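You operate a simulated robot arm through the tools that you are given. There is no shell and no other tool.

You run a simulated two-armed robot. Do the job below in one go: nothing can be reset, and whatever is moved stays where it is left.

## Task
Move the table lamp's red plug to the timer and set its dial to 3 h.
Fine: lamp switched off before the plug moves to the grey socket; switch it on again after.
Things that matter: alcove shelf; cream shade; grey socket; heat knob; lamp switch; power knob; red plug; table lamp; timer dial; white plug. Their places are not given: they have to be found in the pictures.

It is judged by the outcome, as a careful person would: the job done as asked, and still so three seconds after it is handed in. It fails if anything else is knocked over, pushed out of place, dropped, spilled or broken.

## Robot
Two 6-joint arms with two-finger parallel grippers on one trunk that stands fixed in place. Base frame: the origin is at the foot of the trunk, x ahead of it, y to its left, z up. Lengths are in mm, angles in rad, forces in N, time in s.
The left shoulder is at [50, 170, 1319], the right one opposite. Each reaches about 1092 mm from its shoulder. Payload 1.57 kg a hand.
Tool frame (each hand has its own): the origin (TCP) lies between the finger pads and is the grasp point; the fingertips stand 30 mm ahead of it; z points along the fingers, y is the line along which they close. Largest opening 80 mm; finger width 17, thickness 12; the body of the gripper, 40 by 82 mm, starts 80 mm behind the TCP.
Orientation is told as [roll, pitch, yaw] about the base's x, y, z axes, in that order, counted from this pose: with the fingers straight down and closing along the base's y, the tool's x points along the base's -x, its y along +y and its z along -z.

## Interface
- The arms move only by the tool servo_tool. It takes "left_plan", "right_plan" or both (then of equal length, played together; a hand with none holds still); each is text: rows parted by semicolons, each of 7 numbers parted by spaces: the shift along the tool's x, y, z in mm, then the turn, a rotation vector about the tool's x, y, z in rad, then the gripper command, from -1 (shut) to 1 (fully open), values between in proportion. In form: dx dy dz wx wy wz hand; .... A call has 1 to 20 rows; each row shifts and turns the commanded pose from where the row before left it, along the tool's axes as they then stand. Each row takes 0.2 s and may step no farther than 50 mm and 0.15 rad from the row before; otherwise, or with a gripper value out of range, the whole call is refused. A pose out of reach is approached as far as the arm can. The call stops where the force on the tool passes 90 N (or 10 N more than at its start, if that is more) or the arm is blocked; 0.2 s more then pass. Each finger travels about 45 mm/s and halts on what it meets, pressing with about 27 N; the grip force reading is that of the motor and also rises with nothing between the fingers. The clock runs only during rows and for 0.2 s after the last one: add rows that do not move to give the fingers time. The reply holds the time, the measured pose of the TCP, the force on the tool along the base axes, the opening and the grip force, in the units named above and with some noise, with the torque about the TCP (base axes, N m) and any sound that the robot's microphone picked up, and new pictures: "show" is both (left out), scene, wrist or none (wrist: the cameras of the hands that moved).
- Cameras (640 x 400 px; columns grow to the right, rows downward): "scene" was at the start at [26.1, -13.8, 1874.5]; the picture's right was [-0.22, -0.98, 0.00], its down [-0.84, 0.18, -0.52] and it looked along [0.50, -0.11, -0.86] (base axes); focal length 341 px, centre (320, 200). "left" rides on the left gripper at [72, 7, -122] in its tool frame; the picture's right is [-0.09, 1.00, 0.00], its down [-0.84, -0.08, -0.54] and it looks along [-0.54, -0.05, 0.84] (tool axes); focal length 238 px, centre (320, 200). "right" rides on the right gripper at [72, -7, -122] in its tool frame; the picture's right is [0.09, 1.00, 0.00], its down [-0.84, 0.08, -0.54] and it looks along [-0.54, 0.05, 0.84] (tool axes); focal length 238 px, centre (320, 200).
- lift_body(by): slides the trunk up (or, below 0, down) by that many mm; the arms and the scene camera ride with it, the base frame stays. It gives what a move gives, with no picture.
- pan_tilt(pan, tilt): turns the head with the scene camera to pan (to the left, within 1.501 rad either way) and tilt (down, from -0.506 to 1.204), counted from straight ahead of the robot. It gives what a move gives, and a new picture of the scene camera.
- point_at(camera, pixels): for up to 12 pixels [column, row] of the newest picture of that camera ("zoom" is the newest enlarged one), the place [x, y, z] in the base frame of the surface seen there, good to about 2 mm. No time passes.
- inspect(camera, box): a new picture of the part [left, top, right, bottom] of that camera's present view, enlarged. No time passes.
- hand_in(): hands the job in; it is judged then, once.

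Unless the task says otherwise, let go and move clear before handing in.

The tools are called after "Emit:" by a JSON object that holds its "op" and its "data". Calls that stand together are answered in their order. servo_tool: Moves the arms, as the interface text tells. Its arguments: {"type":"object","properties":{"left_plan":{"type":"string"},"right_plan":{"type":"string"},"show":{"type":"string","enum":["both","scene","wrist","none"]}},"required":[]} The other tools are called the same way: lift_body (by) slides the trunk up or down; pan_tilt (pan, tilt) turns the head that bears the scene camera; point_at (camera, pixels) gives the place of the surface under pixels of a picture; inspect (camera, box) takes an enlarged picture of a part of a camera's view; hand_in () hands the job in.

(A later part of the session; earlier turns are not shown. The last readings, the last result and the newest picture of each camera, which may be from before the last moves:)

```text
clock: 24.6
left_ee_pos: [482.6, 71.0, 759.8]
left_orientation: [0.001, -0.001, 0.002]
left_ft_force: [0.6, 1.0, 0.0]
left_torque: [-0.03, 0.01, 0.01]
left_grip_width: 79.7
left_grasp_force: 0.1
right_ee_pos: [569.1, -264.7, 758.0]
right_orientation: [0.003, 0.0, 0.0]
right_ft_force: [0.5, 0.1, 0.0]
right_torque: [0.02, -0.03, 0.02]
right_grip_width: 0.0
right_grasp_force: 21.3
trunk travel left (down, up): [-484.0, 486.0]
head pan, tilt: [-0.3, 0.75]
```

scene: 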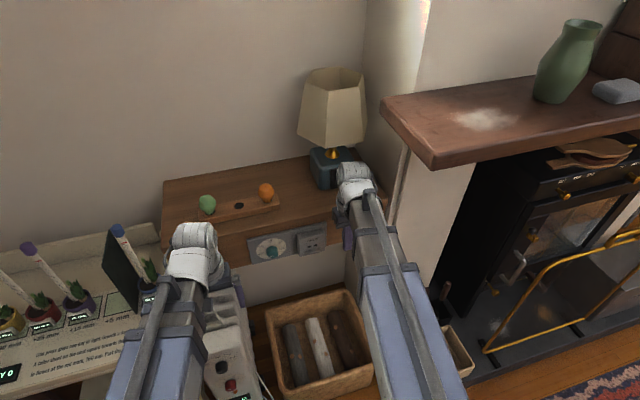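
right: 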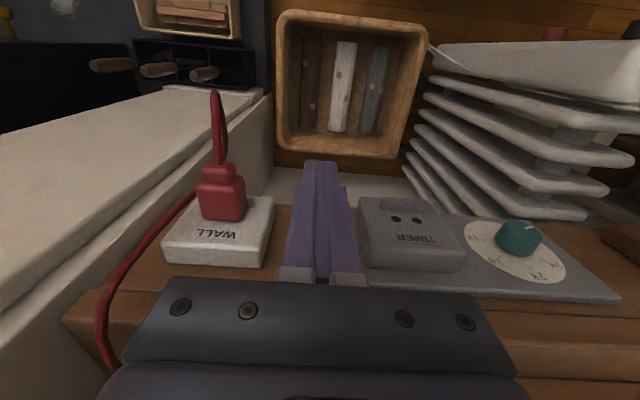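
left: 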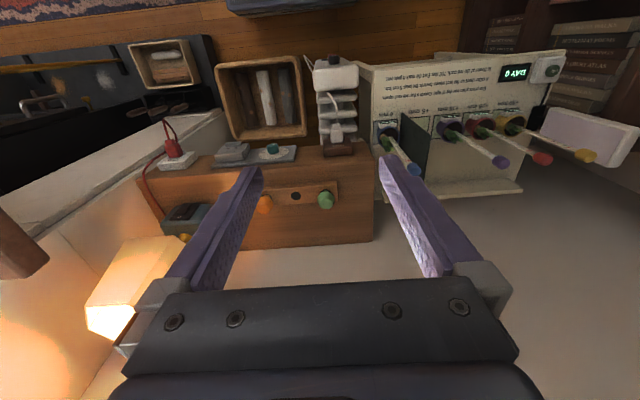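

The wrist view shows the red plug at (222,192) in the WALL box, with its cord looping out at (217,120), and the TIMER slots at (397,218)/(417,220). I'll enlarge the plug and socket and measure them.

Emit:
{"op": "inspect", "data": {"camera": "right", "box": [150, 80, 290, 270]}}

Emit:
{"op": "point_at", "data": {"camera": "zoom", "pixels": [[100, 100], [100, 150], [320, 200]]}}

Emit:
{"op": "point_at", "data": {"camera": "right", "pixels": [[202, 182], [222, 182], [242, 182], [203, 215], [222, 217], [244, 212], [207, 170], [222, 167], [237, 170], [218, 95], [180, 225], [262, 225]]}}

Emit:
{"op": "point_at", "data": {"camera": "right", "pixels": [[397, 218], [417, 220], [370, 205], [438, 205], [405, 200], [395, 205], [420, 207], [410, 240], [222, 197], [222, 208], [195, 200], [248, 200]]}}

```text
2.11 times, centred on (220, 175) of right
```

zoom: 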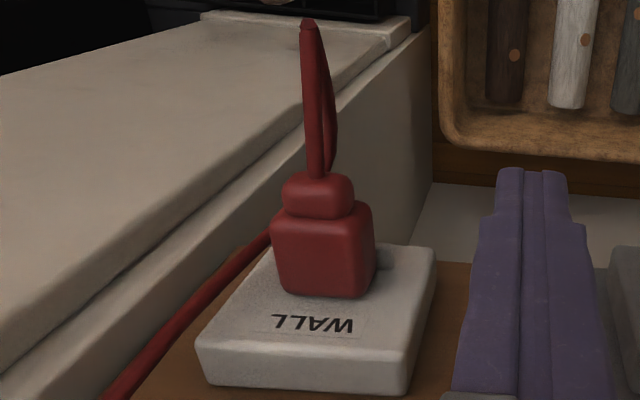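

```text
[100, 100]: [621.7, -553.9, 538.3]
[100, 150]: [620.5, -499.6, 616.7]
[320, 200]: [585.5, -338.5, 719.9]
```

```text
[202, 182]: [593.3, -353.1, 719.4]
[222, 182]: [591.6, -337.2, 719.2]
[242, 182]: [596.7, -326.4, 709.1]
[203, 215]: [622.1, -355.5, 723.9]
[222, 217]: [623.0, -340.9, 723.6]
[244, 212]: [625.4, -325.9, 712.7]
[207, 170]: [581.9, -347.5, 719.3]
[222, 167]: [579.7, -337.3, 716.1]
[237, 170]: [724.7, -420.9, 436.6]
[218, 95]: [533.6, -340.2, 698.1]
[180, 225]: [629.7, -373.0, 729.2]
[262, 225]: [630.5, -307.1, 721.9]
```

```text
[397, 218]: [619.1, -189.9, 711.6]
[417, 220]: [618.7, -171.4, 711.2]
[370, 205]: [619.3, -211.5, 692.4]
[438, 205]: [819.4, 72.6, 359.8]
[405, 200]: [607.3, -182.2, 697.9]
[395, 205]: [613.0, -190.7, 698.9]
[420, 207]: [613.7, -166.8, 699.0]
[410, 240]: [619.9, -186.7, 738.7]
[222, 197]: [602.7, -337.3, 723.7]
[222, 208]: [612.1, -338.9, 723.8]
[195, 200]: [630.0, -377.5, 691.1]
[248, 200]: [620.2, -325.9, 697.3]
```

The plug body measures x≈592–628, y≈-355…-326 (centre ≈-340.5), with its top at z≈724. The WALL face is at x≈630 and the TIMER face at 619, with slots at y≈-181, z≈711. I'll sample the cord and box edges nearby so the fingers don't pinch the cord.

Emit:
{"op": "point_at", "data": {"camera": "right", "pixels": [[193, 196], [186, 203], [170, 215], [150, 235], [225, 155], [220, 140], [217, 110], [226, 140], [226, 125], [167, 250], [262, 262], [110, 330]]}}

Emit:
{"op": "inspect", "data": {"camera": "right", "box": [185, 80, 265, 150]}}

```text
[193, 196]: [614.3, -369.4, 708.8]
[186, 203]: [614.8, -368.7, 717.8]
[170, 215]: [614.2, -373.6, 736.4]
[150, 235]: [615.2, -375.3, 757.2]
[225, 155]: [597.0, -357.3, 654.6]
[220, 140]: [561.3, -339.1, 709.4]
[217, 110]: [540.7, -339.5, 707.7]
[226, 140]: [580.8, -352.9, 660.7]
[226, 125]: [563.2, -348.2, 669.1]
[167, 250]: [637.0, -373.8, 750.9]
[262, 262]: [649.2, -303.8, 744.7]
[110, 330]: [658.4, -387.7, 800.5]
```

```text
5.71 times, centred on (225, 115) of right
```

zoom: 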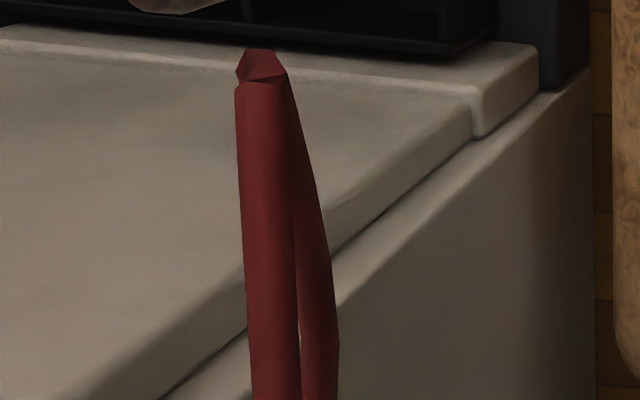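

The cord rises at x≈614, y≈-370, just beside the plug's far side, and the plug's rear half (x 592–608) is clear of it. I'll grip that rear part at x≈599 with only a 50 mm opening, moving over it first with the tips at z≈728, above the plug's top at 724.

Emit:
{"op": "servo_tool", "data": {"right_plan": "0 0 0 0 0 0 0.25; 0 -25 0 0 0 0 0.25; -5 -25 0 0 0 0 0.25; -10 -25.5 0 0 0 0 0.25; -15 0 0 0 0 0 0.25; 0 0 0 0 0 0 0.25", "show": "both"}}

```text
clock: 26.0
left_ee_pos: [483.0, 70.8, 759.3]
left_orientation: [0.0, 0.0, 0.0]
left_ft_force: [0.4, -0.3, -0.4]
left_torque: [0.01, 0.01, -0.01]
left_grip_width: 80.1
left_grasp_force: 0.1
right_ee_pos: [600.2, -340.7, 759.4]
right_orientation: [0.0, -0.003, 0.0]
right_ft_force: [-0.3, -0.2, 0.3]
right_torque: [0.02, -0.02, 0.02]
right_grip_width: 50.2
right_grasp_force: 0.0
trunk travel left (down, up): [-484.0, 486.0]
head pan, tilt: [-0.3, 0.75]
```

scene: 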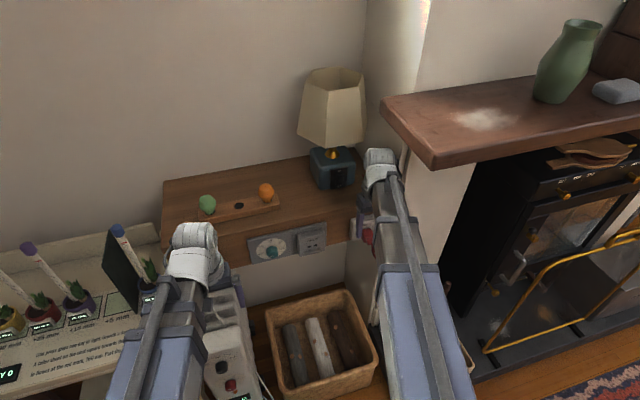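
right: 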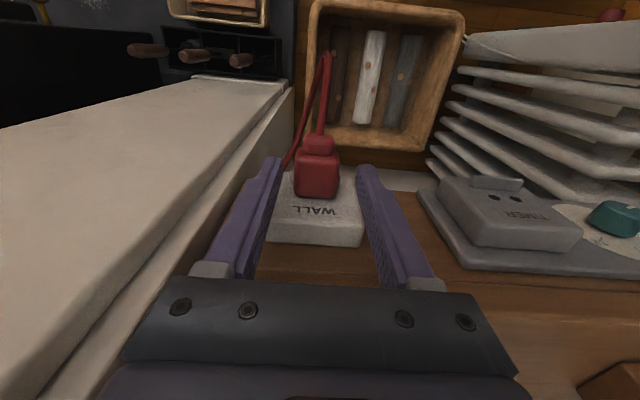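

The fingers straddle the plug evenly (plug at (317,175), fingertips at (275,165) and (365,170)). I'll lower the trunk 29 mm to bring the pads down beside the plug body.

Emit:
{"op": "lift_body", "data": {"by": -29}}

Emit:
{"op": "inspect", "data": {"camera": "right", "box": [220, 40, 420, 260]}}

```text
clock: 26.8
left_ee_pos: [482.9, 69.7, 730.1]
left_orientation: [0.0, -0.002, -0.002]
left_ft_force: [-0.6, 0.0, -0.1]
left_torque: [-0.03, 0.0, -0.02]
left_grip_width: 80.0
left_grasp_force: 0.2
right_ee_pos: [598.0, -341.1, 731.0]
right_orientation: [0.0, -0.001, 0.0]
right_ft_force: [0.0, 0.4, 0.6]
right_torque: [0.02, 0.01, 0.03]
right_grip_width: 50.1
right_grasp_force: 0.2
trunk travel left (down, up): [-455.0, 515.0]
head pan, tilt: [-0.3, 0.75]
```

```text
1.82 times, centred on (320, 150) of right
```

zoom: 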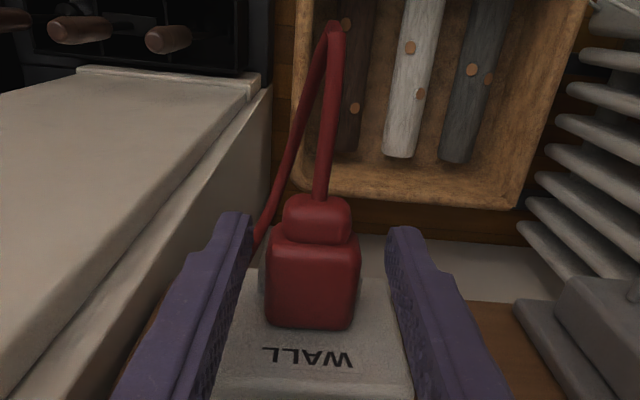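

The plug body sits between the pads at (313,280), and the cord passes just behind the left fingertip at (258,235) rather than between finger and plug. I'll close the gripper now.

Emit:
{"op": "servo_tool", "data": {"right_plan": "0 0 0 0 0 0 -1; 0 0 0 0 0 0 -1; 0 0 0 0 0 0 -1; 0 0 0 0 0 0 -1", "show": "both"}}

```text
clock: 27.8
left_ee_pos: [482.9, 70.3, 729.9]
left_orientation: [0.0, 0.0, 0.0]
left_ft_force: [0.2, 0.2, -0.2]
left_torque: [-0.01, -0.02, 0.0]
left_grip_width: 79.9
left_grasp_force: 0.1
right_ee_pos: [598.7, -341.3, 730.6]
right_orientation: [0.0, 0.0, 0.0]
right_ft_force: [-0.1, -0.2, 1.6]
right_torque: [0.01, 0.0, -0.03]
right_grip_width: 32.9
right_grasp_force: 26.7
trunk travel left (down, up): [-455.0, 515.0]
head pan, tilt: [-0.3, 0.75]
```

scene: 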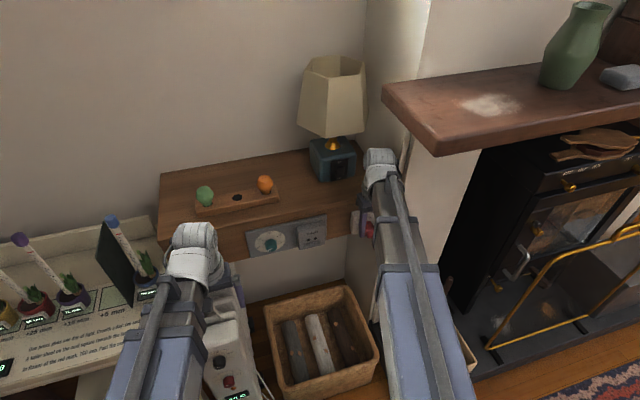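
right: 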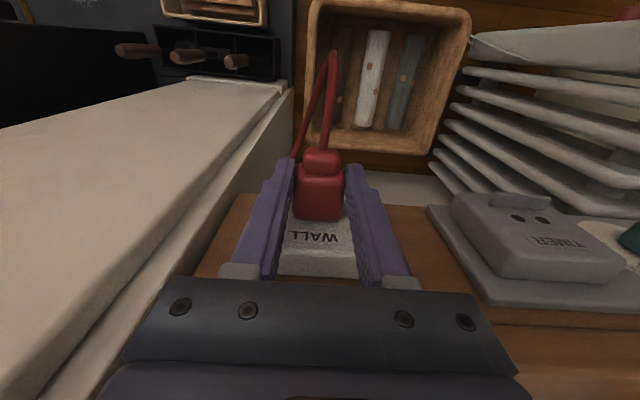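

The gripper halted at 32.9 mm with 26.7 N, so the plug is held. I'll pull straight back (-x) in small steps and watch the pull force.

Emit:
{"op": "servo_tool", "data": {"right_plan": "3 0 0 0 0 0 -1; 3 0 0 0 0 0 -1; 3 0 0 0 0 0 -1", "show": "wrist"}}

```text
clock: 28.6
left_ee_pos: [483.3, 70.4, 731.1]
left_orientation: [0.0, -0.001, 0.001]
left_ft_force: [0.2, 0.5, 0.1]
left_torque: [0.0, 0.0, 0.01]
left_grip_width: 80.1
left_grasp_force: 0.1
right_ee_pos: [589.2, -340.7, 730.0]
right_orientation: [-0.001, -0.002, -0.001]
right_ft_force: [-0.1, -0.7, 1.2]
right_torque: [0.03, -0.09, -0.02]
right_grip_width: 32.8
right_grasp_force: 26.9
trunk travel left (down, up): [-455.0, 515.0]
head pan, tilt: [-0.3, 0.75]
```

right: 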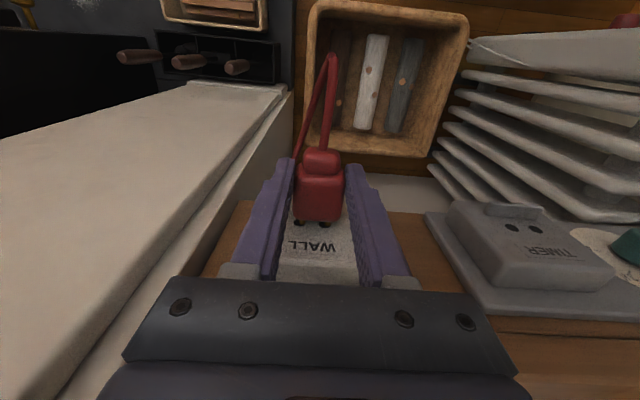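

The plug came back 9.5 mm with the hand at almost no force, and its pins show at (300,222)/(323,223). I'll keep pulling until it is fully clear.

Emit:
{"op": "servo_tool", "data": {"right_plan": "6 0 0 0 0 0 -1; 6 0 0 0 0 0 -1; 6 0 0 0 0 0 -1; 6 0 0 0 0 0 -1; 6 0 0 0 0 0 -1; 0 0 0 0 0 0 -1", "show": "both"}}

Emit:
{"op": "inspect", "data": {"camera": "right", "box": [240, 120, 400, 270]}}

```text
clock: 30.0
left_ee_pos: [482.4, 70.8, 729.2]
left_orientation: [0.002, -0.001, 0.001]
left_ft_force: [0.3, 0.1, -0.4]
left_torque: [-0.01, -0.01, -0.01]
left_grip_width: 80.0
left_grasp_force: 0.1
right_ee_pos: [558.9, -340.2, 729.5]
right_orientation: [-0.001, -0.003, -0.001]
right_ft_force: [-0.4, -0.5, 0.0]
right_torque: [0.01, 0.02, -0.01]
right_grip_width: 33.0
right_grasp_force: 27.1
trunk travel left (down, up): [-455.0, 515.0]
head pan, tilt: [-0.3, 0.75]
```

scene: 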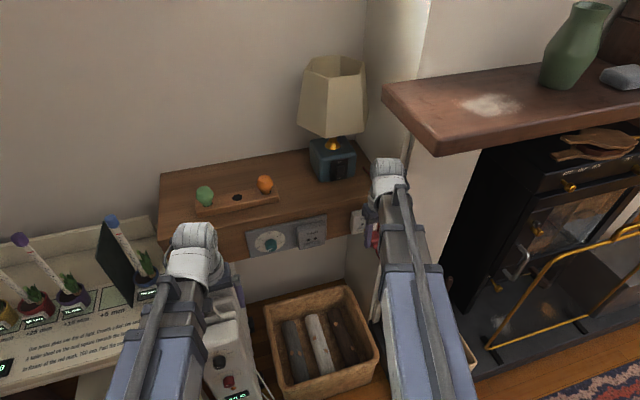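
right: 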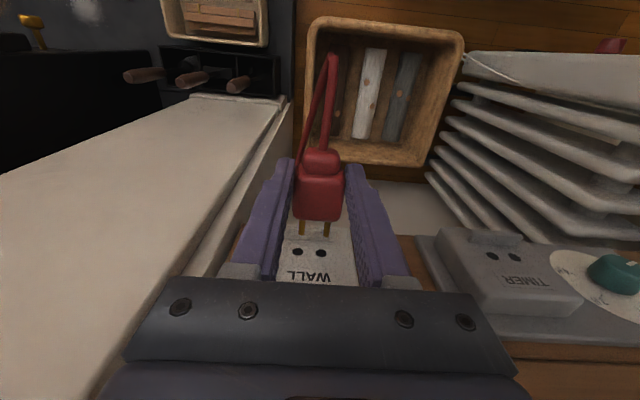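

```text
2.67 times, centred on (320, 195) of right
```

zoom: 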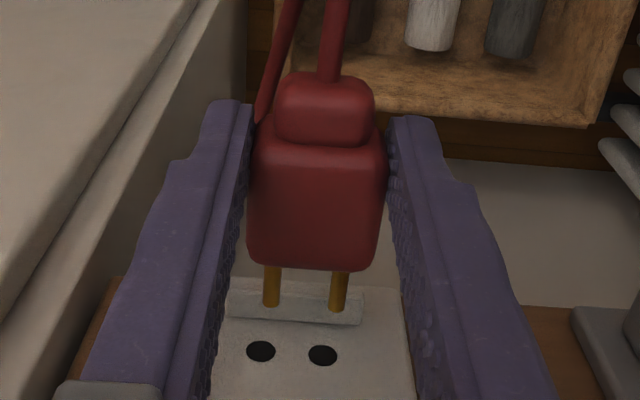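

The plug is fully out: brass pins show at (272,290)/(339,293) with the empty WALL holes at (260,350)/(322,355). I'll measure the pins and the TIMER holes to work out the exact transfer.

Emit:
{"op": "point_at", "data": {"camera": "zoom", "pixels": [[271, 275], [271, 303], [341, 277], [337, 308], [260, 351], [322, 356], [255, 250], [315, 262], [378, 250], [315, 180], [260, 200], [372, 210]]}}

Emit:
{"op": "point_at", "data": {"camera": "right", "pixels": [[492, 256], [514, 257], [490, 240], [520, 238], [470, 250], [545, 260], [500, 290], [475, 232]]}}

```text
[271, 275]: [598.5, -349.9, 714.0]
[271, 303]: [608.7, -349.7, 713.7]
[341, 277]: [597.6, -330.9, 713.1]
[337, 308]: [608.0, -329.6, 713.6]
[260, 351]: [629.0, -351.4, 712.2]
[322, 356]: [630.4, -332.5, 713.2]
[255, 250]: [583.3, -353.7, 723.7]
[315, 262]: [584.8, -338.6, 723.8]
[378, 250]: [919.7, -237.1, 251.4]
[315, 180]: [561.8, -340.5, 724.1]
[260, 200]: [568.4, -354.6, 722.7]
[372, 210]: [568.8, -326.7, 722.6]
```

```text
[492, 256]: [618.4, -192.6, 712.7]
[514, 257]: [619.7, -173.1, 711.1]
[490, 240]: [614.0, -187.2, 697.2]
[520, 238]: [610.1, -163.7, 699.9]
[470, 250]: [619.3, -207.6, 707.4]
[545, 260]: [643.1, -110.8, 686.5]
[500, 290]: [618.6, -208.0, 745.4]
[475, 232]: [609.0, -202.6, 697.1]
```

The pins are centred at y≈-340.0, z≈712. From this view the WALL holes centre on y≈-342.0 and the TIMER holes on y≈-182.9, so the sideways move is about 159 mm at the same height. I'll back off a bit more and slide across to the TIMER.

Emit:
{"op": "servo_tool", "data": {"right_plan": "12 0 0 0 0 0 -1; 0 20 0 0 0 0 -1; 0 35 0 0 0 0 -1; 0 35 0 0 0 0 -1; 0 35 0 0 0 0 -1; 0 34 0 0 0 0 -1; 0 0 0 0 0 0 -1; 0 0 0 0 0 0 -1", "show": "both"}}

Emit:
{"op": "inspect", "data": {"camera": "right", "box": [240, 120, 400, 290]}}

```text
clock: 31.8
left_ee_pos: [482.5, 70.2, 729.6]
left_orientation: [0.0, -0.001, 0.0]
left_ft_force: [0.0, -1.2, -0.8]
left_torque: [0.0, -0.01, -0.01]
left_grip_width: 80.0
left_grasp_force: 0.1
right_ee_pos: [548.4, -180.1, 730.0]
right_orientation: [0.0, -0.001, 0.001]
right_ft_force: [-0.2, 0.4, 1.2]
right_torque: [-0.01, 0.01, 0.03]
right_grip_width: 33.1
right_grasp_force: 27.4
trunk travel left (down, up): [-455.0, 515.0]
head pan, tilt: [-0.3, 0.75]
```

scene: 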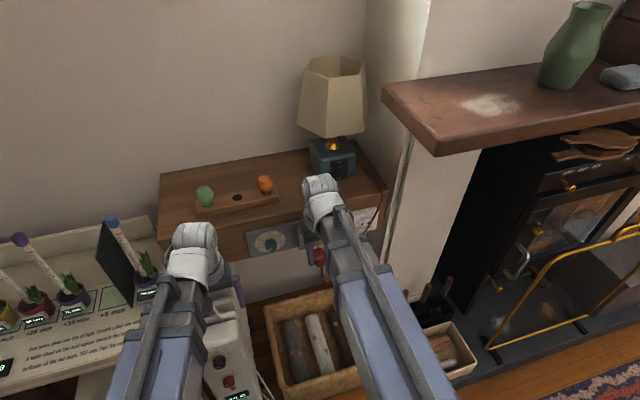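
right: 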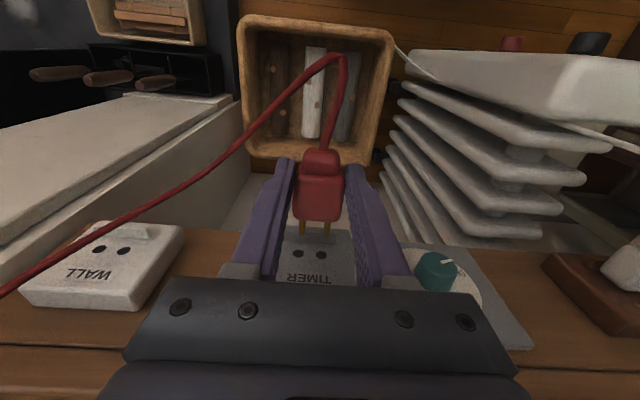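

```text
2.35 times, centred on (320, 205) of right
```

zoom: 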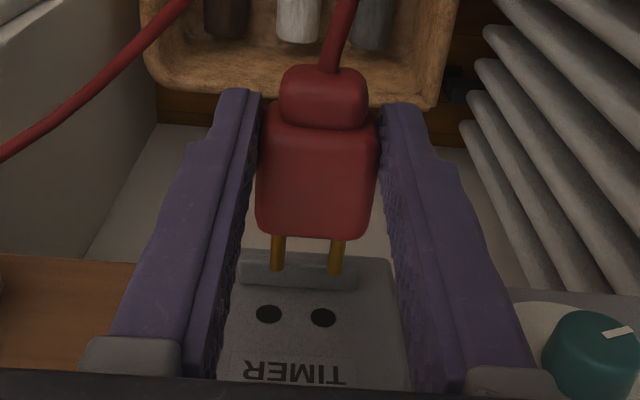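

The plug is lined up in front of TIMER: pins at (277,255)/(337,258), holes at (268,314)/(323,317) in the zoom. That matches the hole positions seen in front of WALL at the same 71 mm stand-off to within about 0.5 px. I'll confirm with measured points before pushing in.

Emit:
{"op": "inspect", "data": {"camera": "right", "box": [280, 190, 360, 270]}}

Emit:
{"op": "point_at", "data": {"camera": "right", "pixels": [[302, 225], [302, 232], [327, 226], [327, 233], [298, 253], [321, 254], [300, 236], [325, 237], [290, 245], [335, 247]]}}

```text
5.00 times, centred on (320, 230) of right
```

zoom: 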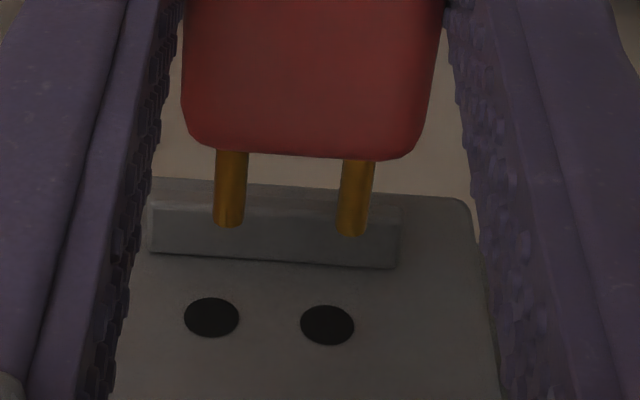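

```text
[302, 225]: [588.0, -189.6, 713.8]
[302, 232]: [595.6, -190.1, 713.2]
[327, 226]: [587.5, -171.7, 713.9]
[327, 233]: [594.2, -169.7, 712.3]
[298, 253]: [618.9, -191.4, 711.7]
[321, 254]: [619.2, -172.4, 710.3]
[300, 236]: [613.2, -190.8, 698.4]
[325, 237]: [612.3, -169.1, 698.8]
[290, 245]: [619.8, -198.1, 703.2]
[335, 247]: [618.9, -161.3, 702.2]
```

Pins and holes agree in height (≈711–713). Sideways, the pins sit about 1–1.5 mm toward +y, part of which looks like a small drift during extraction (y read -341.2 before, -340.2 after). I'll correct by -0.9 mm and go forward 15 mm, stopping just short of the face for another look.

Emit:
{"op": "servo_tool", "data": {"right_plan": "-7 -0.9 0 0 0 0 -1; -8 0 0 0 0 0 -1; 0 0 0 0 0 0 -1", "show": "none"}}

Emit:
{"op": "inspect", "data": {"camera": "right", "box": [280, 180, 360, 260]}}

```text
clock: 32.6
left_ee_pos: [482.4, 70.6, 730.1]
left_orientation: [0.0, 0.0, 0.0]
left_ft_force: [-0.9, -0.2, -0.1]
left_torque: [0.0, 0.02, 0.01]
left_grip_width: 80.2
left_grasp_force: 0.0
right_ee_pos: [563.3, -179.8, 730.8]
right_orientation: [0.0, -0.003, -0.001]
right_ft_force: [0.2, 0.1, 0.3]
right_torque: [0.02, 0.05, -0.02]
right_grip_width: 32.9
right_grasp_force: 27.3
trunk travel left (down, up): [-455.0, 515.0]
head pan, tilt: [-0.3, 0.75]
```

```text
5.00 times, centred on (320, 220) of right
```

zoom: 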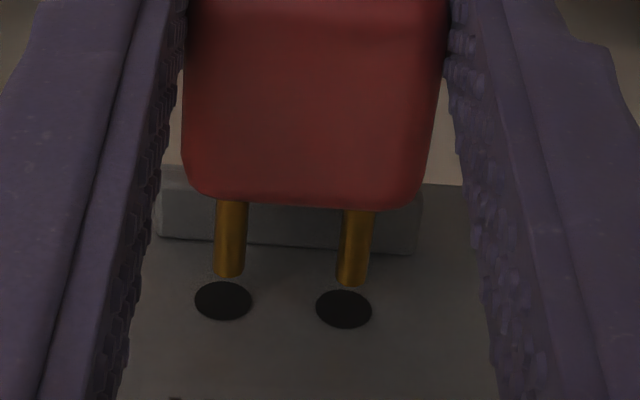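

The pins now nearly meet the holes: pin tips at (229,275)/(351,285), holes at (223,300)/(344,309), so they're still about 0.7 mm too far toward +y. I'll measure the tips to check height before inserting.

Emit:
{"op": "point_at", "data": {"camera": "zoom", "pixels": [[230, 215], [229, 268], [358, 220], [352, 278], [223, 300], [344, 309], [310, 180], [160, 330], [460, 330]]}}

```text
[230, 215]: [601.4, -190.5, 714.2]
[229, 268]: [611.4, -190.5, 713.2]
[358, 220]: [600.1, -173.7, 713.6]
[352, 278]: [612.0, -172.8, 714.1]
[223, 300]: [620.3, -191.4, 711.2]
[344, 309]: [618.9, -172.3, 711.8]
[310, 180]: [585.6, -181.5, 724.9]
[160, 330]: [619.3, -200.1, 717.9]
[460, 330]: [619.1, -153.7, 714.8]
```

Measured now: pins centre y≈-181.9 against holes y≈-181.9, and pin height ≈711 after allowing for their radius, so they're aligned. I'll push straight in (+x) in small steps and watch the force.

Emit:
{"op": "servo_tool", "data": {"right_plan": "-3 -0.2 0 0 0 0 -1; -3 0 0 0 0 0 -1; -3 0 0 0 0 0 -1; -3 0 0 0 0 0 -1", "show": "wrist"}}

```text
clock: 33.6
left_ee_pos: [483.6, 70.6, 729.5]
left_orientation: [-0.001, 0.0, 0.001]
left_ft_force: [0.8, -0.1, -0.2]
left_torque: [0.01, 0.03, -0.01]
left_grip_width: 80.1
left_grasp_force: 0.0
right_ee_pos: [575.4, -182.9, 730.9]
right_orientation: [-0.001, -0.001, 0.0]
right_ft_force: [0.1, 0.1, 0.0]
right_torque: [0.01, -0.01, 0.01]
right_grip_width: 33.0
right_grasp_force: 27.3
trunk travel left (down, up): [-455.0, 515.0]
head pan, tilt: [-0.3, 0.75]
```

right: 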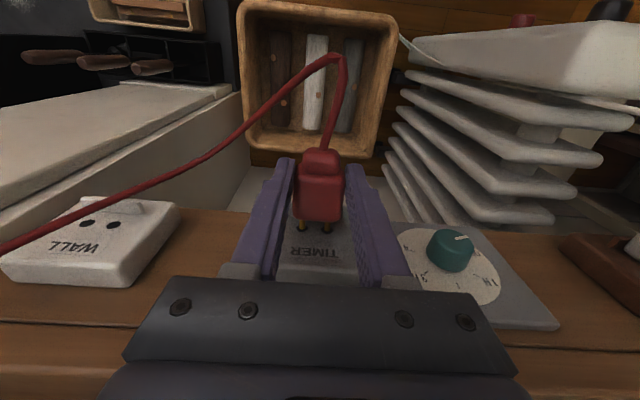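

The pins are entering the holes at (302,228)/(327,228) with no resistance, at x=575. About 12 mm of travel should remain, so I'll continue slowly.

Emit:
{"op": "servo_tool", "data": {"right_plan": "-3 0 0 0 0 0 -1; -3 0 0 0 0 0 -1; -2 0 0 0 0 0 -1; 0 0 0 0 0 0 -1", "show": "wrist"}}

Emit:
{"op": "inspect", "data": {"camera": "right", "box": [280, 160, 360, 260]}}

```text
clock: 34.6
left_ee_pos: [483.7, 71.3, 730.2]
left_orientation: [0.0, -0.002, 0.0]
left_ft_force: [0.1, 0.2, -0.3]
left_torque: [0.0, 0.02, 0.0]
left_grip_width: 80.0
left_grasp_force: 0.1
right_ee_pos: [583.2, -180.6, 729.9]
right_orientation: [-0.001, -0.001, 0.0]
right_ft_force: [1.1, -0.1, 2.0]
right_torque: [-0.01, -0.04, -0.03]
right_grip_width: 33.2
right_grasp_force: 27.1
trunk travel left (down, up): [-455.0, 515.0]
head pan, tilt: [-0.3, 0.75]
```

right: 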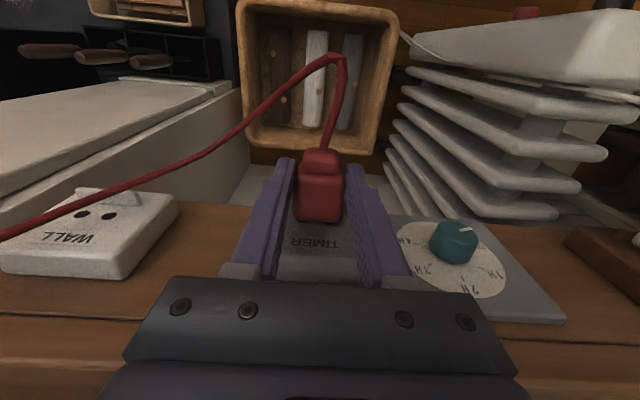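

```text
4.00 times, centred on (320, 210) of right
```

zoom: 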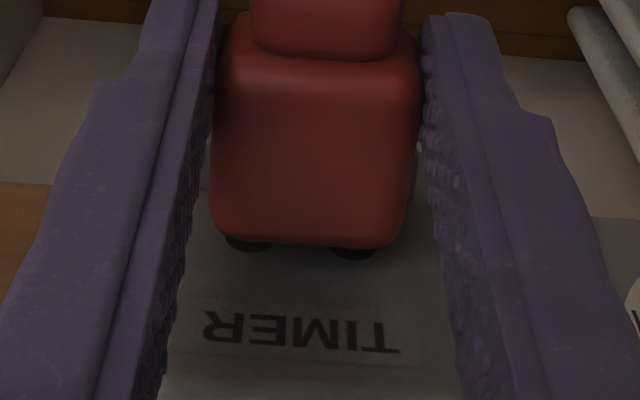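

The plug's body is almost at the socket face; only the rims of the holes still show at (245,243)/(353,252). I'll push the last few millimetres until it bottoms out.

Emit:
{"op": "servo_tool", "data": {"right_plan": "-2 0 0 0 0 0 -1; -1.5 0 0 0 0 0 -1; -1.5 0 0 0 0 0 -1; 0 0 0 0 0 0 -1", "show": "none"}}

Emit:
{"op": "inspect", "data": {"camera": "right", "box": [280, 160, 360, 260]}}

```text
clock: 35.6
left_ee_pos: [483.2, 71.3, 730.3]
left_orientation: [-0.001, -0.001, 0.0]
left_ft_force: [0.3, 0.8, 0.5]
left_torque: [0.02, -0.01, 0.03]
left_grip_width: 80.1
left_grasp_force: 0.1
right_ee_pos: [587.3, -183.0, 730.1]
right_orientation: [0.0, -0.002, -0.001]
right_ft_force: [-1.1, -0.1, 0.4]
right_torque: [0.01, 0.02, 0.0]
right_grip_width: 32.8
right_grasp_force: 27.3
trunk travel left (down, up): [-455.0, 515.0]
head pan, tilt: [-0.3, 0.75]
```

```text
4.00 times, centred on (320, 210) of right
```

zoom: 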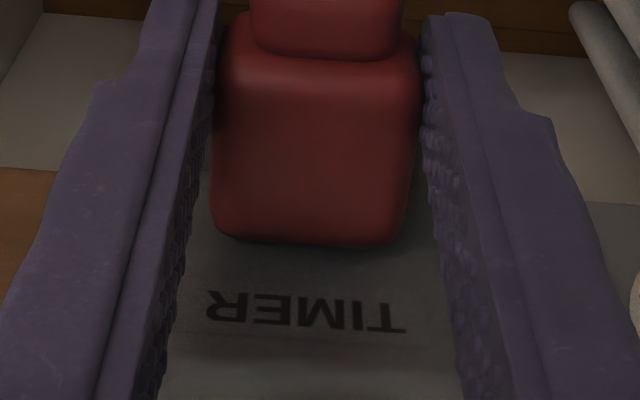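

It looks almost flush and the force is only -1.1 N. I'll add a couple of millimetres to feel the stop and compare the body-to-face distance with how it sat in WALL.

Emit:
{"op": "servo_tool", "data": {"right_plan": "-1 0 0 0 0 0 -1; -1 0 0 0 0 0 -1; 0 0 0 0 0 0 -1", "show": "none"}}

Emit:
{"op": "inspect", "data": {"camera": "right", "box": [280, 160, 360, 260]}}

Emit:
{"op": "point_at", "data": {"camera": "zoom", "pixels": [[310, 60], [310, 150], [310, 225], [310, 236], [310, 250], [310, 270], [310, 320], [230, 150], [405, 150]]}}

```text
clock: 36.4
left_ee_pos: [481.4, 71.2, 730.3]
left_orientation: [0.0, 0.0, -0.001]
left_ft_force: [0.1, -0.1, -0.5]
left_torque: [0.0, 0.07, 0.03]
left_grip_width: 79.7
left_grasp_force: 0.1
right_ee_pos: [589.8, -182.8, 730.1]
right_orientation: [-0.001, 0.001, -0.002]
right_ft_force: [-5.5, -0.4, -0.7]
right_torque: [-0.02, 0.11, 0.02]
right_grip_width: 33.1
right_grasp_force: 26.8
trunk travel left (down, up): [-455.0, 515.0]
head pan, tilt: [-0.3, 0.75]
```

```text
4.00 times, centred on (320, 210) of right
```

zoom: 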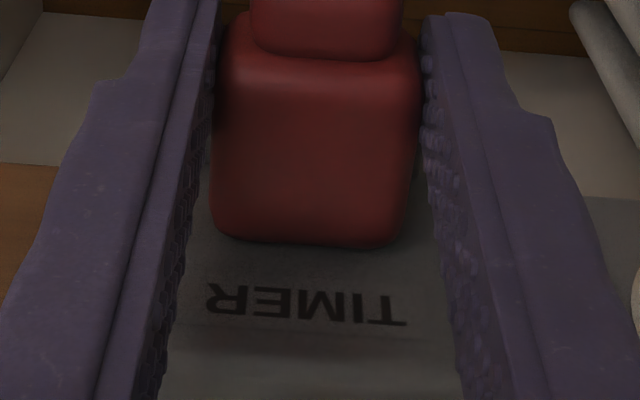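

```text
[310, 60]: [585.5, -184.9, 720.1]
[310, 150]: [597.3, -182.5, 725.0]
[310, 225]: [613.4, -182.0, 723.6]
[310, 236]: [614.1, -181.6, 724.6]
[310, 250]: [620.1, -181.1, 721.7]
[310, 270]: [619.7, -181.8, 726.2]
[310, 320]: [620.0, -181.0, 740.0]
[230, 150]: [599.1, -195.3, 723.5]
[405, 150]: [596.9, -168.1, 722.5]
```

The force has risen to -5.5 N at x=589.8, and the body edge sits 6 mm from the face just as it did in WALL (7 mm), so the plug has bottomed out. I'll give one small final push, then open the fingers modestly.

Emit:
{"op": "servo_tool", "data": {"right_plan": "-0.8 0 0 0 0 0 -1; 0 0 0 0 0 0 -1; 0.8 0 0 0 0 0 -1; 0 0 0 0 0 0 0; 0 0 0 0 0 0 0.3; 0 0 0 0 0 0 0.3; 0 0 0 0 0 0 0.3; 0 0 0 0 0 0 0.3", "show": "both"}}

```text
clock: 38.2
left_ee_pos: [483.5, 70.6, 730.2]
left_orientation: [0.001, -0.002, 0.0]
left_ft_force: [0.3, -0.6, 0.6]
left_torque: [0.0, -0.02, -0.01]
left_grip_width: 80.2
left_grasp_force: 0.1
right_ee_pos: [590.0, -181.5, 730.5]
right_orientation: [-0.001, -0.003, -0.001]
right_ft_force: [0.4, -0.6, -0.3]
right_torque: [0.01, 0.02, 0.04]
right_grip_width: 51.8
right_grasp_force: 0.0
trunk travel left (down, up): [-455.0, 515.0]
head pan, tilt: [-0.3, 0.75]
```

scene: 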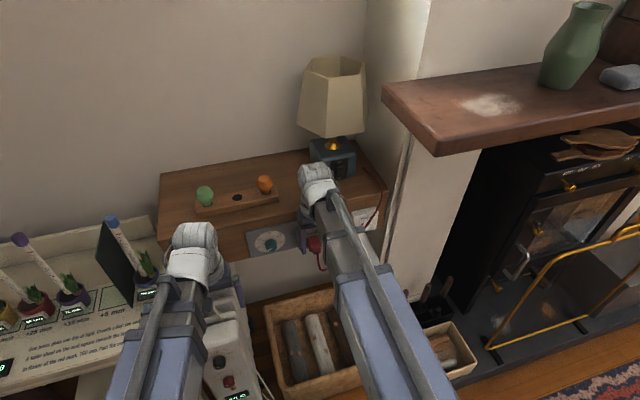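
right: 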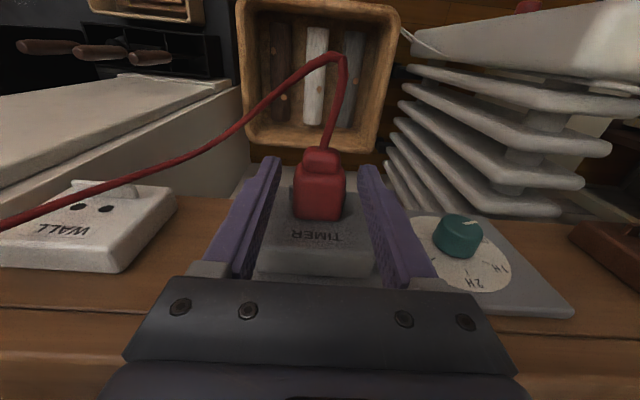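

The plug stays seated in TIMER (red body against the grey box at (320,195)) with the fingers open. I'll raise the trunk so the fingers lift clear of the plug, then check the space around the hearth and heater for the next lowering.

Emit:
{"op": "lift_body", "data": {"by": 50}}

Emit:
{"op": "point_at", "data": {"camera": "scene", "pixels": [[448, 335], [470, 365], [428, 292], [445, 288], [490, 345], [520, 262], [230, 380], [235, 320], [222, 300], [250, 345], [285, 310], [350, 370]]}}

Emit:
{"op": "pan_tilt", "data": {"pan": -0.3, "tilt": 0.8}}

```text
clock: 39.1
left_ee_pos: [483.0, 71.0, 778.5]
left_orientation: [0.001, 0.0, -0.001]
left_ft_force: [-0.2, -0.8, 0.5]
left_torque: [0.0, 0.01, 0.02]
left_grip_width: 80.1
left_grasp_force: 0.0
right_ee_pos: [589.4, -182.2, 780.4]
right_orientation: [0.0, 0.0, -0.001]
right_ft_force: [0.4, -0.2, -0.3]
right_torque: [-0.03, -0.02, 0.03]
right_grip_width: 51.5
right_grasp_force: 0.0
trunk travel left (down, up): [-505.0, 465.0]
head pan, tilt: [-0.3, 0.75]
```

```text
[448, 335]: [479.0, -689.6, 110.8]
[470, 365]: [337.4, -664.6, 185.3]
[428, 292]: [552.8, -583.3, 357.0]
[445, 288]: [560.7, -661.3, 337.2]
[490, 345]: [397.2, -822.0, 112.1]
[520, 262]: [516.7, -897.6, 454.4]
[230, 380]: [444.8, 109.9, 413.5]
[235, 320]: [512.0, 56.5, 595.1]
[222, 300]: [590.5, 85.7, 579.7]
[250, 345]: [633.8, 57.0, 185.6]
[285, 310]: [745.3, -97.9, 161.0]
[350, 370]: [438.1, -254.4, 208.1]
```

```text
clock: 39.7
left_ee_pos: [482.6, 69.6, 780.6]
left_orientation: [-0.001, -0.002, -0.001]
left_ft_force: [-0.1, 0.1, 0.1]
left_torque: [-0.01, -0.01, -0.01]
left_grip_width: 79.9
left_grasp_force: 0.2
right_ee_pos: [589.9, -182.2, 779.0]
right_orientation: [-0.001, -0.001, -0.001]
right_ft_force: [-0.7, 0.3, -0.3]
right_torque: [0.0, -0.02, 0.0]
right_grip_width: 52.0
right_grasp_force: 0.1
trunk travel left (down, up): [-505.0, 465.0]
head pan, tilt: [-0.3, 0.799]
```

scene: 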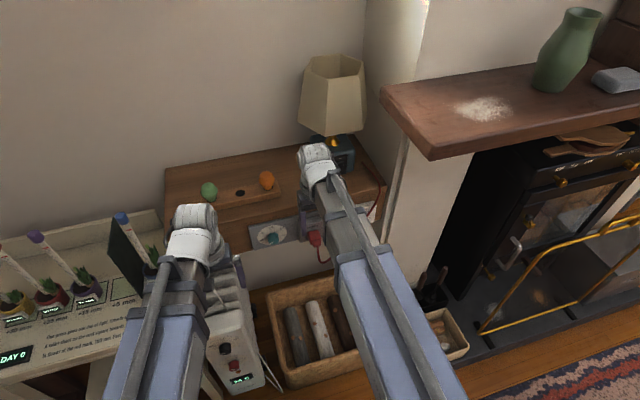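

The heater tops out near z≈600 at x 445–640, y 30–130, and the hearth items are all low and far to the right. The left arm can reach the dial with its fingers horizontal, but the right arm should park first. I'll pull the right hand back over the cord and swing it out to the right, below the mantel, to about (332,-485).

Emit:
{"op": "servo_tool", "data": {"right_plan": "43 0 0 0 0 0 0.3; 43 0 0 0 0 0 0.3; 42 0 0 0 0 0 0.3; 0 -40 0 0 0 0 -1; 6 -40 0 0 0 0 -1; 9 -40 0 0 0 0 -1; 14 -40 0 0 0 0 -1; 18 -40 0 0 0 0 -1; 22 -38 0 0 0 0 -1; 28 -35 0 0 0 0 -1; 32 -30 0 0 0 0 -1; 0 0 0 0 0 0 -1", "show": "both"}}

```text
clock: 42.3
left_ee_pos: [482.5, 70.2, 780.2]
left_orientation: [-0.001, -0.003, 0.0]
left_ft_force: [-0.1, 0.2, 0.7]
left_torque: [-0.01, 0.01, 0.03]
left_grip_width: 80.1
left_grasp_force: 0.1
right_ee_pos: [332.4, -484.7, 779.8]
right_orientation: [-0.002, 0.0, 0.0]
right_ft_force: [0.5, -0.1, 0.1]
right_torque: [-0.01, 0.01, 0.01]
right_grip_width: 0.2
right_grasp_force: 21.1
trunk travel left (down, up): [-505.0, 465.0]
head pan, tilt: [-0.3, 0.799]
```

scene: 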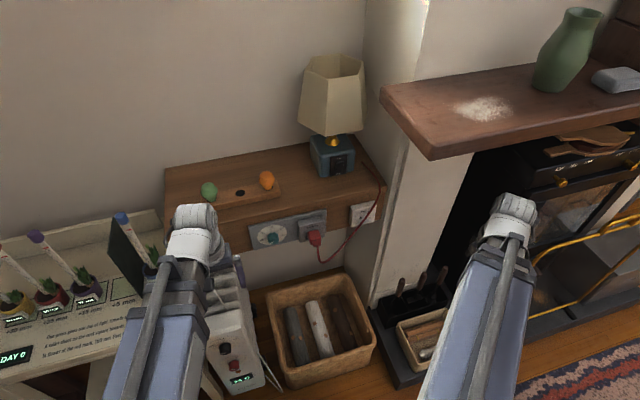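
right: 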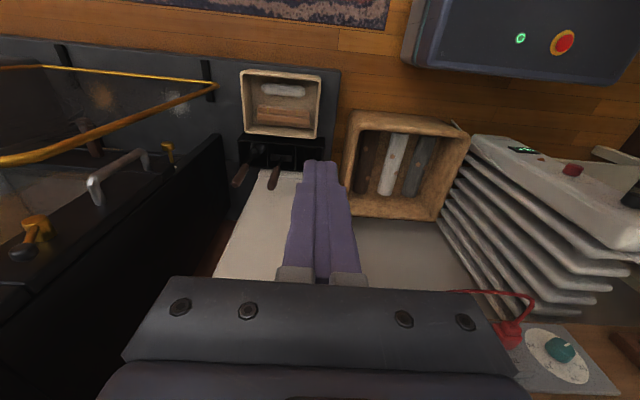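

Now the scene gives a clear view of the plug in TIMER at (313,238), with the cord draped to the shelf edge at (378,190). I'll enlarge it to confirm the seating and check the dial, then measure the dial.

Emit:
{"op": "inspect", "data": {"camera": "scene", "box": [240, 200, 390, 280]}}

Emit:
{"op": "inspect", "data": {"camera": "scene", "box": [240, 210, 310, 260]}}

Emit:
{"op": "point_at", "data": {"camera": "zoom", "pixels": [[295, 220], [300, 260], [270, 285], [320, 260], [275, 240], [335, 235], [260, 230], [210, 170], [230, 275], [165, 235], [330, 160], [190, 195]]}}

```text
4.27 times, centred on (315, 240) of scene
```

zoom: 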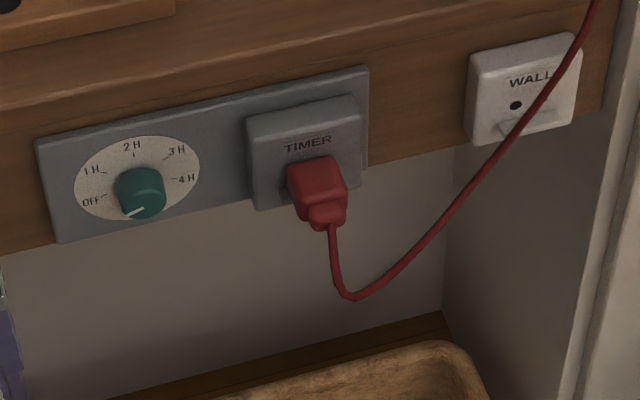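

```text
8.00 times, centred on (275, 235) of scene
```

zoom: 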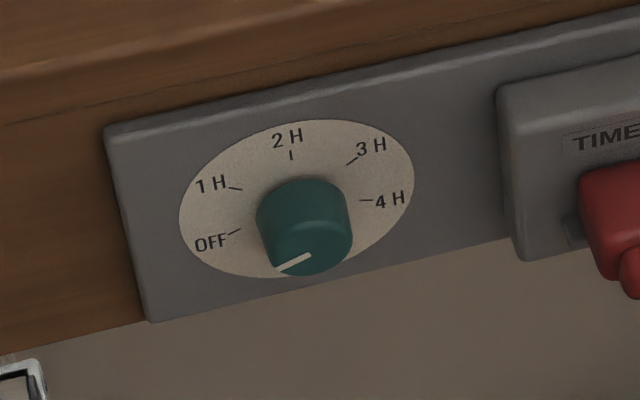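

```text
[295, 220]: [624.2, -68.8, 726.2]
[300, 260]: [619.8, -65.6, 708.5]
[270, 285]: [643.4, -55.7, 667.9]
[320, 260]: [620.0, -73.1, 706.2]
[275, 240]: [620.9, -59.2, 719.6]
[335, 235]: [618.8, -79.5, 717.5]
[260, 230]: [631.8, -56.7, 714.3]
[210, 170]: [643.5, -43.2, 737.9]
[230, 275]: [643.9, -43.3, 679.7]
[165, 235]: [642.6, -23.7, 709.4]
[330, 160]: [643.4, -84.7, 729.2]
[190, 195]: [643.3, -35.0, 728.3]
```

The plug is flush in the TIMER socket and the dial pointer is at OFF. I'll measure the tick marks and the pointer line to get the knob's centre and the exact angle from OFF to 3 H.

Emit:
{"op": "point_at", "data": {"camera": "zoom", "pixels": [[235, 232], [236, 188], [291, 155], [352, 160], [366, 200], [240, 230], [241, 189], [291, 159], [347, 164], [360, 199], [280, 268], [309, 256]]}}

Emit:
{"op": "point_at", "data": {"camera": "zoom", "pixels": [[181, 220], [413, 180], [295, 121], [270, 276], [200, 170], [395, 235], [345, 262], [350, 240], [290, 270], [262, 255], [300, 195], [320, 273]]}}

```text
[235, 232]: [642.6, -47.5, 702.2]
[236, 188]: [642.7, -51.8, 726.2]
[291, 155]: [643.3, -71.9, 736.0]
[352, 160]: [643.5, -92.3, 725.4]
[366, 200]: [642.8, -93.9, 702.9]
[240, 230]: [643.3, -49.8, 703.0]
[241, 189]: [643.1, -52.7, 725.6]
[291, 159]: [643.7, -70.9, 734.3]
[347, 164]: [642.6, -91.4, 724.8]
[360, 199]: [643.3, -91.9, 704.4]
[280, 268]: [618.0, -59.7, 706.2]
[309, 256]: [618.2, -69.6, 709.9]
```

```text
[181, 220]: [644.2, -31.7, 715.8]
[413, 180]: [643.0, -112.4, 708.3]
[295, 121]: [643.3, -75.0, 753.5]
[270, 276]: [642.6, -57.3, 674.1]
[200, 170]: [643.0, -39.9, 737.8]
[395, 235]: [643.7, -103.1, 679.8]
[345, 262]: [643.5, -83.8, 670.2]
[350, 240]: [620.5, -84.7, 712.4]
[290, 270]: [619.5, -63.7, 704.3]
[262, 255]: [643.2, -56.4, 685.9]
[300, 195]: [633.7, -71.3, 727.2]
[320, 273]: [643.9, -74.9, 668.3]
```

From the ticks, the knob's centre is about (y -72, z 712.5), OFF is at about -112° and 3 H at about +57°, so the knob needs about 169–170° clockwise (positive about +x). I'll pitch the left hand to horizontal at this height, bringing it in front of the shelf edge at y≈-100.

Emit:
{"op": "servo_tool", "data": {"left_plan": "-20.3 -15.4 -2.2 0 -0.1428 0 0.5; -20.3 -15.4 -3.7 0 -0.1428 0 0.5; -20.8 -15.4 -5.2 0 -0.1428 0 0.5; -21.2 -15.4 -6.7 0 -0.1428 0 0.5; -22 -15.4 -8 0 -0.1428 0 0.5; -22.9 -15.4 -9.2 0 -0.1428 0 0.5; -24.1 -15.4 -10.4 0 -0.1428 0 0.5; -25.2 -15.4 -11.2 0 -0.1428 0 0.5; -26.6 -15.4 -12 0 -0.1428 0 0.5; -28 -15.4 -12.5 0 -0.1428 0 0.5; -29.5 -15.4 -12.8 0 -0.1428 0 0.5; 0 0 0 0 0 0 0.5", "show": "both"}}

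```text
clock: 44.9
left_ee_pos: [582.6, -99.3, 999.5]
left_orientation: [-0.023, -1.57, 0.023]
left_ft_force: [-0.8, -0.1, -0.5]
left_torque: [-0.06, -0.01, 0.02]
left_grip_width: 60.3
left_grasp_force: 0.0
right_ee_pos: [332.6, -483.5, 780.6]
right_orientation: [0.002, -0.003, -0.001]
right_ft_force: [0.1, 0.2, 0.0]
right_torque: [0.01, 0.0, -0.02]
right_grip_width: 0.0
right_grasp_force: 21.2
trunk travel left (down, up): [-505.0, 465.0]
head pan, tilt: [-0.3, 0.799]
```

scene: 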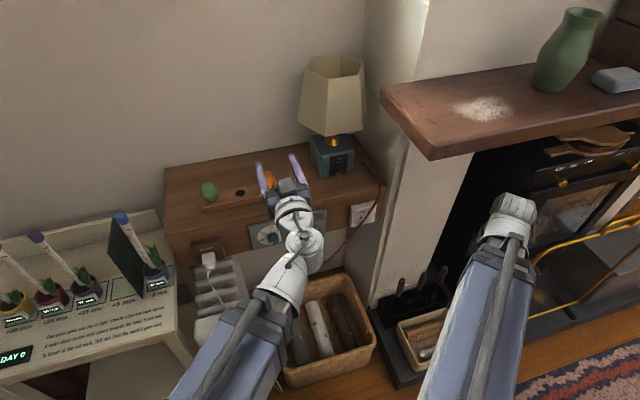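
left: 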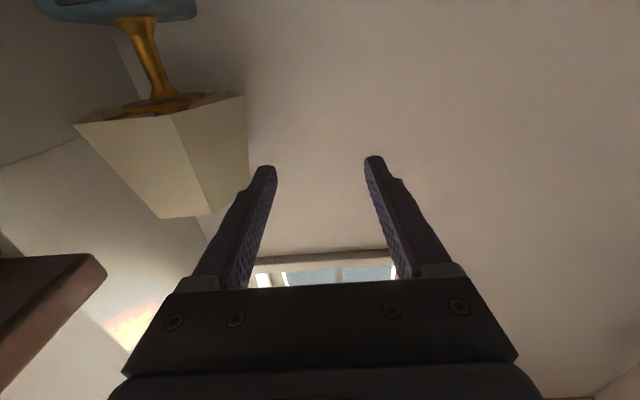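

The left hand is horizontal at (582.6,-99.3,999.5), clear of everything. I'll pre-roll it -1.45 rad here in free space, so the whole 2.95 rad knob turn fits in one grip.

Emit:
{"op": "servo_tool", "data": {"left_plan": "0 0 0 0 0 -0.145 0.5; 0 0 0 0 0 -0.145 0.5; 0 0 0 0 0 -0.145 0.5; 0 0 0 0 0 -0.145 0.5; 0 0 0 0 0 -0.145 0.5; 0 0 0 0 0 -0.145 0.5; 0 0 0 0 0 -0.145 0.5; 0 0 0 0 0 -0.145 0.5; 0 0 0 0 0 -0.145 0.5; 0 0 0 0 0 -0.145 0.5; 0 0 0 0 0 0 0.5", "show": "both"}}

```text
clock: 47.3
left_ee_pos: [582.4, -99.2, 999.0]
left_orientation: [-1.566, -0.122, 1.569]
left_ft_force: [-0.7, 0.0, 0.4]
left_torque: [0.03, -0.02, 0.02]
left_grip_width: 59.9
left_grasp_force: 0.1
right_ee_pos: [332.4, -485.3, 778.9]
right_orientation: [0.001, -0.003, -0.002]
right_ft_force: [-0.1, -0.3, 0.2]
right_torque: [-0.02, 0.02, 0.03]
right_grip_width: 0.0
right_grasp_force: 21.4
trunk travel left (down, up): [-505.0, 465.0]
head pan, tilt: [-0.3, 0.799]
```

scene: 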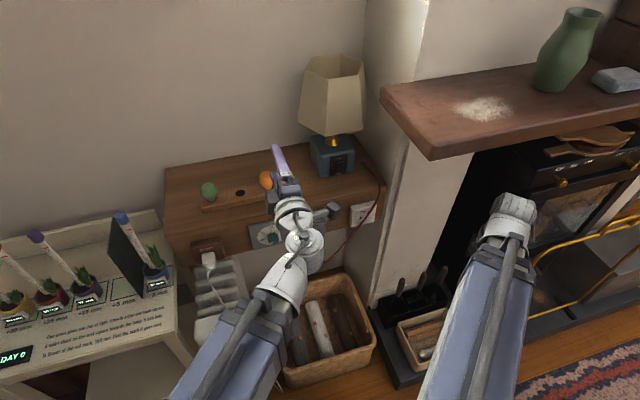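
left: 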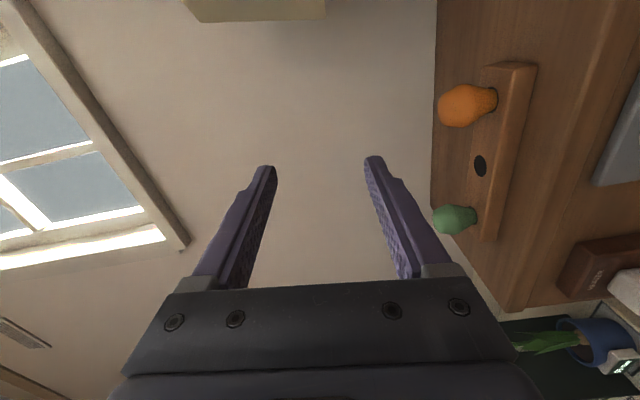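

The roll is done and the hand is still at (582.4,-99.2,999). Before lowering 286 mm, I'll check what lies under the parked right hand.

Emit:
{"op": "inspect", "data": {"camera": "right", "box": [0, 0, 640, 400]}}

Emit:
{"op": "point_at", "data": {"camera": "right", "pixels": [[200, 160], [150, 230], [215, 85], [240, 175], [272, 180], [250, 250], [100, 190], [280, 90], [150, 100], [60, 330], [400, 230], [420, 50]]}}

```text
1.00 times, centred on (320, 200) of right (not enlarged: the box is as wide or as high as the picture)
```

zoom: 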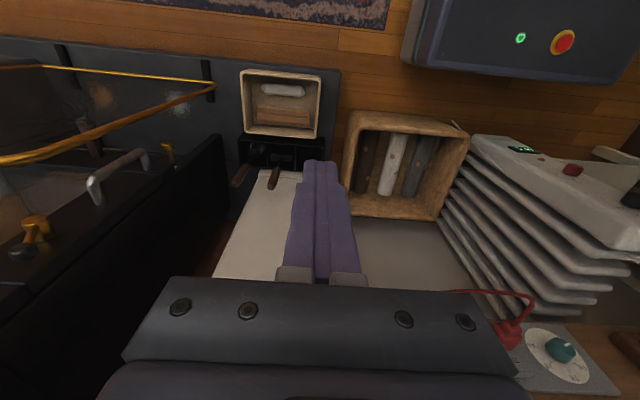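

```text
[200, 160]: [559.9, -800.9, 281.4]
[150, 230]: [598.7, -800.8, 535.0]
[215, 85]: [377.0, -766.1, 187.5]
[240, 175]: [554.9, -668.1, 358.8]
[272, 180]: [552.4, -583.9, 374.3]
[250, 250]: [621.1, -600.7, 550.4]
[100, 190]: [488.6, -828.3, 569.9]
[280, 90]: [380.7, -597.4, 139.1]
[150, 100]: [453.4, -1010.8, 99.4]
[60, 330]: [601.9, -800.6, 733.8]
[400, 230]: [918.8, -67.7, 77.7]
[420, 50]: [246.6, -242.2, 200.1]
```

Everything beneath the parked right hand is low (hearth ≤375 nearby, stove handles at y<-800), so its tip at z≈465 will be clear. I'll lower the trunk 200 mm, then the remaining 86.5 mm.

Emit:
{"op": "lift_body", "data": {"by": -200}}

Emit:
{"op": "pan_tilt", "data": {"pan": -0.15, "tilt": 0.6}}

```text
clock: 49.5
left_ee_pos: [582.3, -98.0, 799.1]
left_orientation: [-1.565, -0.123, 1.57]
left_ft_force: [0.0, -0.5, -1.2]
left_torque: [0.01, 0.01, 0.0]
left_grip_width: 59.8
left_grasp_force: 0.1
right_ee_pos: [332.9, -483.6, 580.1]
right_orientation: [0.0, -0.001, 0.0]
right_ft_force: [0.2, 0.3, 0.7]
right_torque: [0.01, 0.01, 0.03]
right_grip_width: 0.0
right_grasp_force: 21.3
trunk travel left (down, up): [-305.0, 665.0]
head pan, tilt: [-0.3, 0.799]
```

```text
clock: 50.2
left_ee_pos: [582.7, -98.5, 799.4]
left_orientation: [-1.565, -0.123, 1.572]
left_ft_force: [0.1, 0.5, 0.5]
left_torque: [0.0, 0.03, -0.02]
left_grip_width: 60.0
left_grasp_force: 0.1
right_ee_pos: [332.8, -484.7, 580.7]
right_orientation: [0.001, 0.0, -0.001]
right_ft_force: [0.3, -0.5, -1.1]
right_torque: [0.01, -0.01, -0.02]
right_grip_width: 0.0
right_grasp_force: 21.4
trunk travel left (down, up): [-305.0, 665.0]
head pan, tilt: [-0.15, 0.6]
```

scene: 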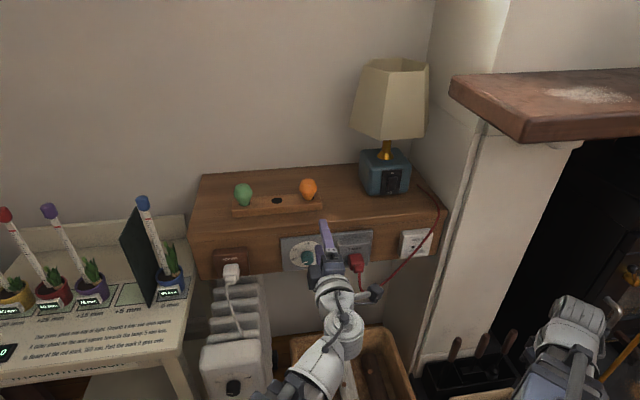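

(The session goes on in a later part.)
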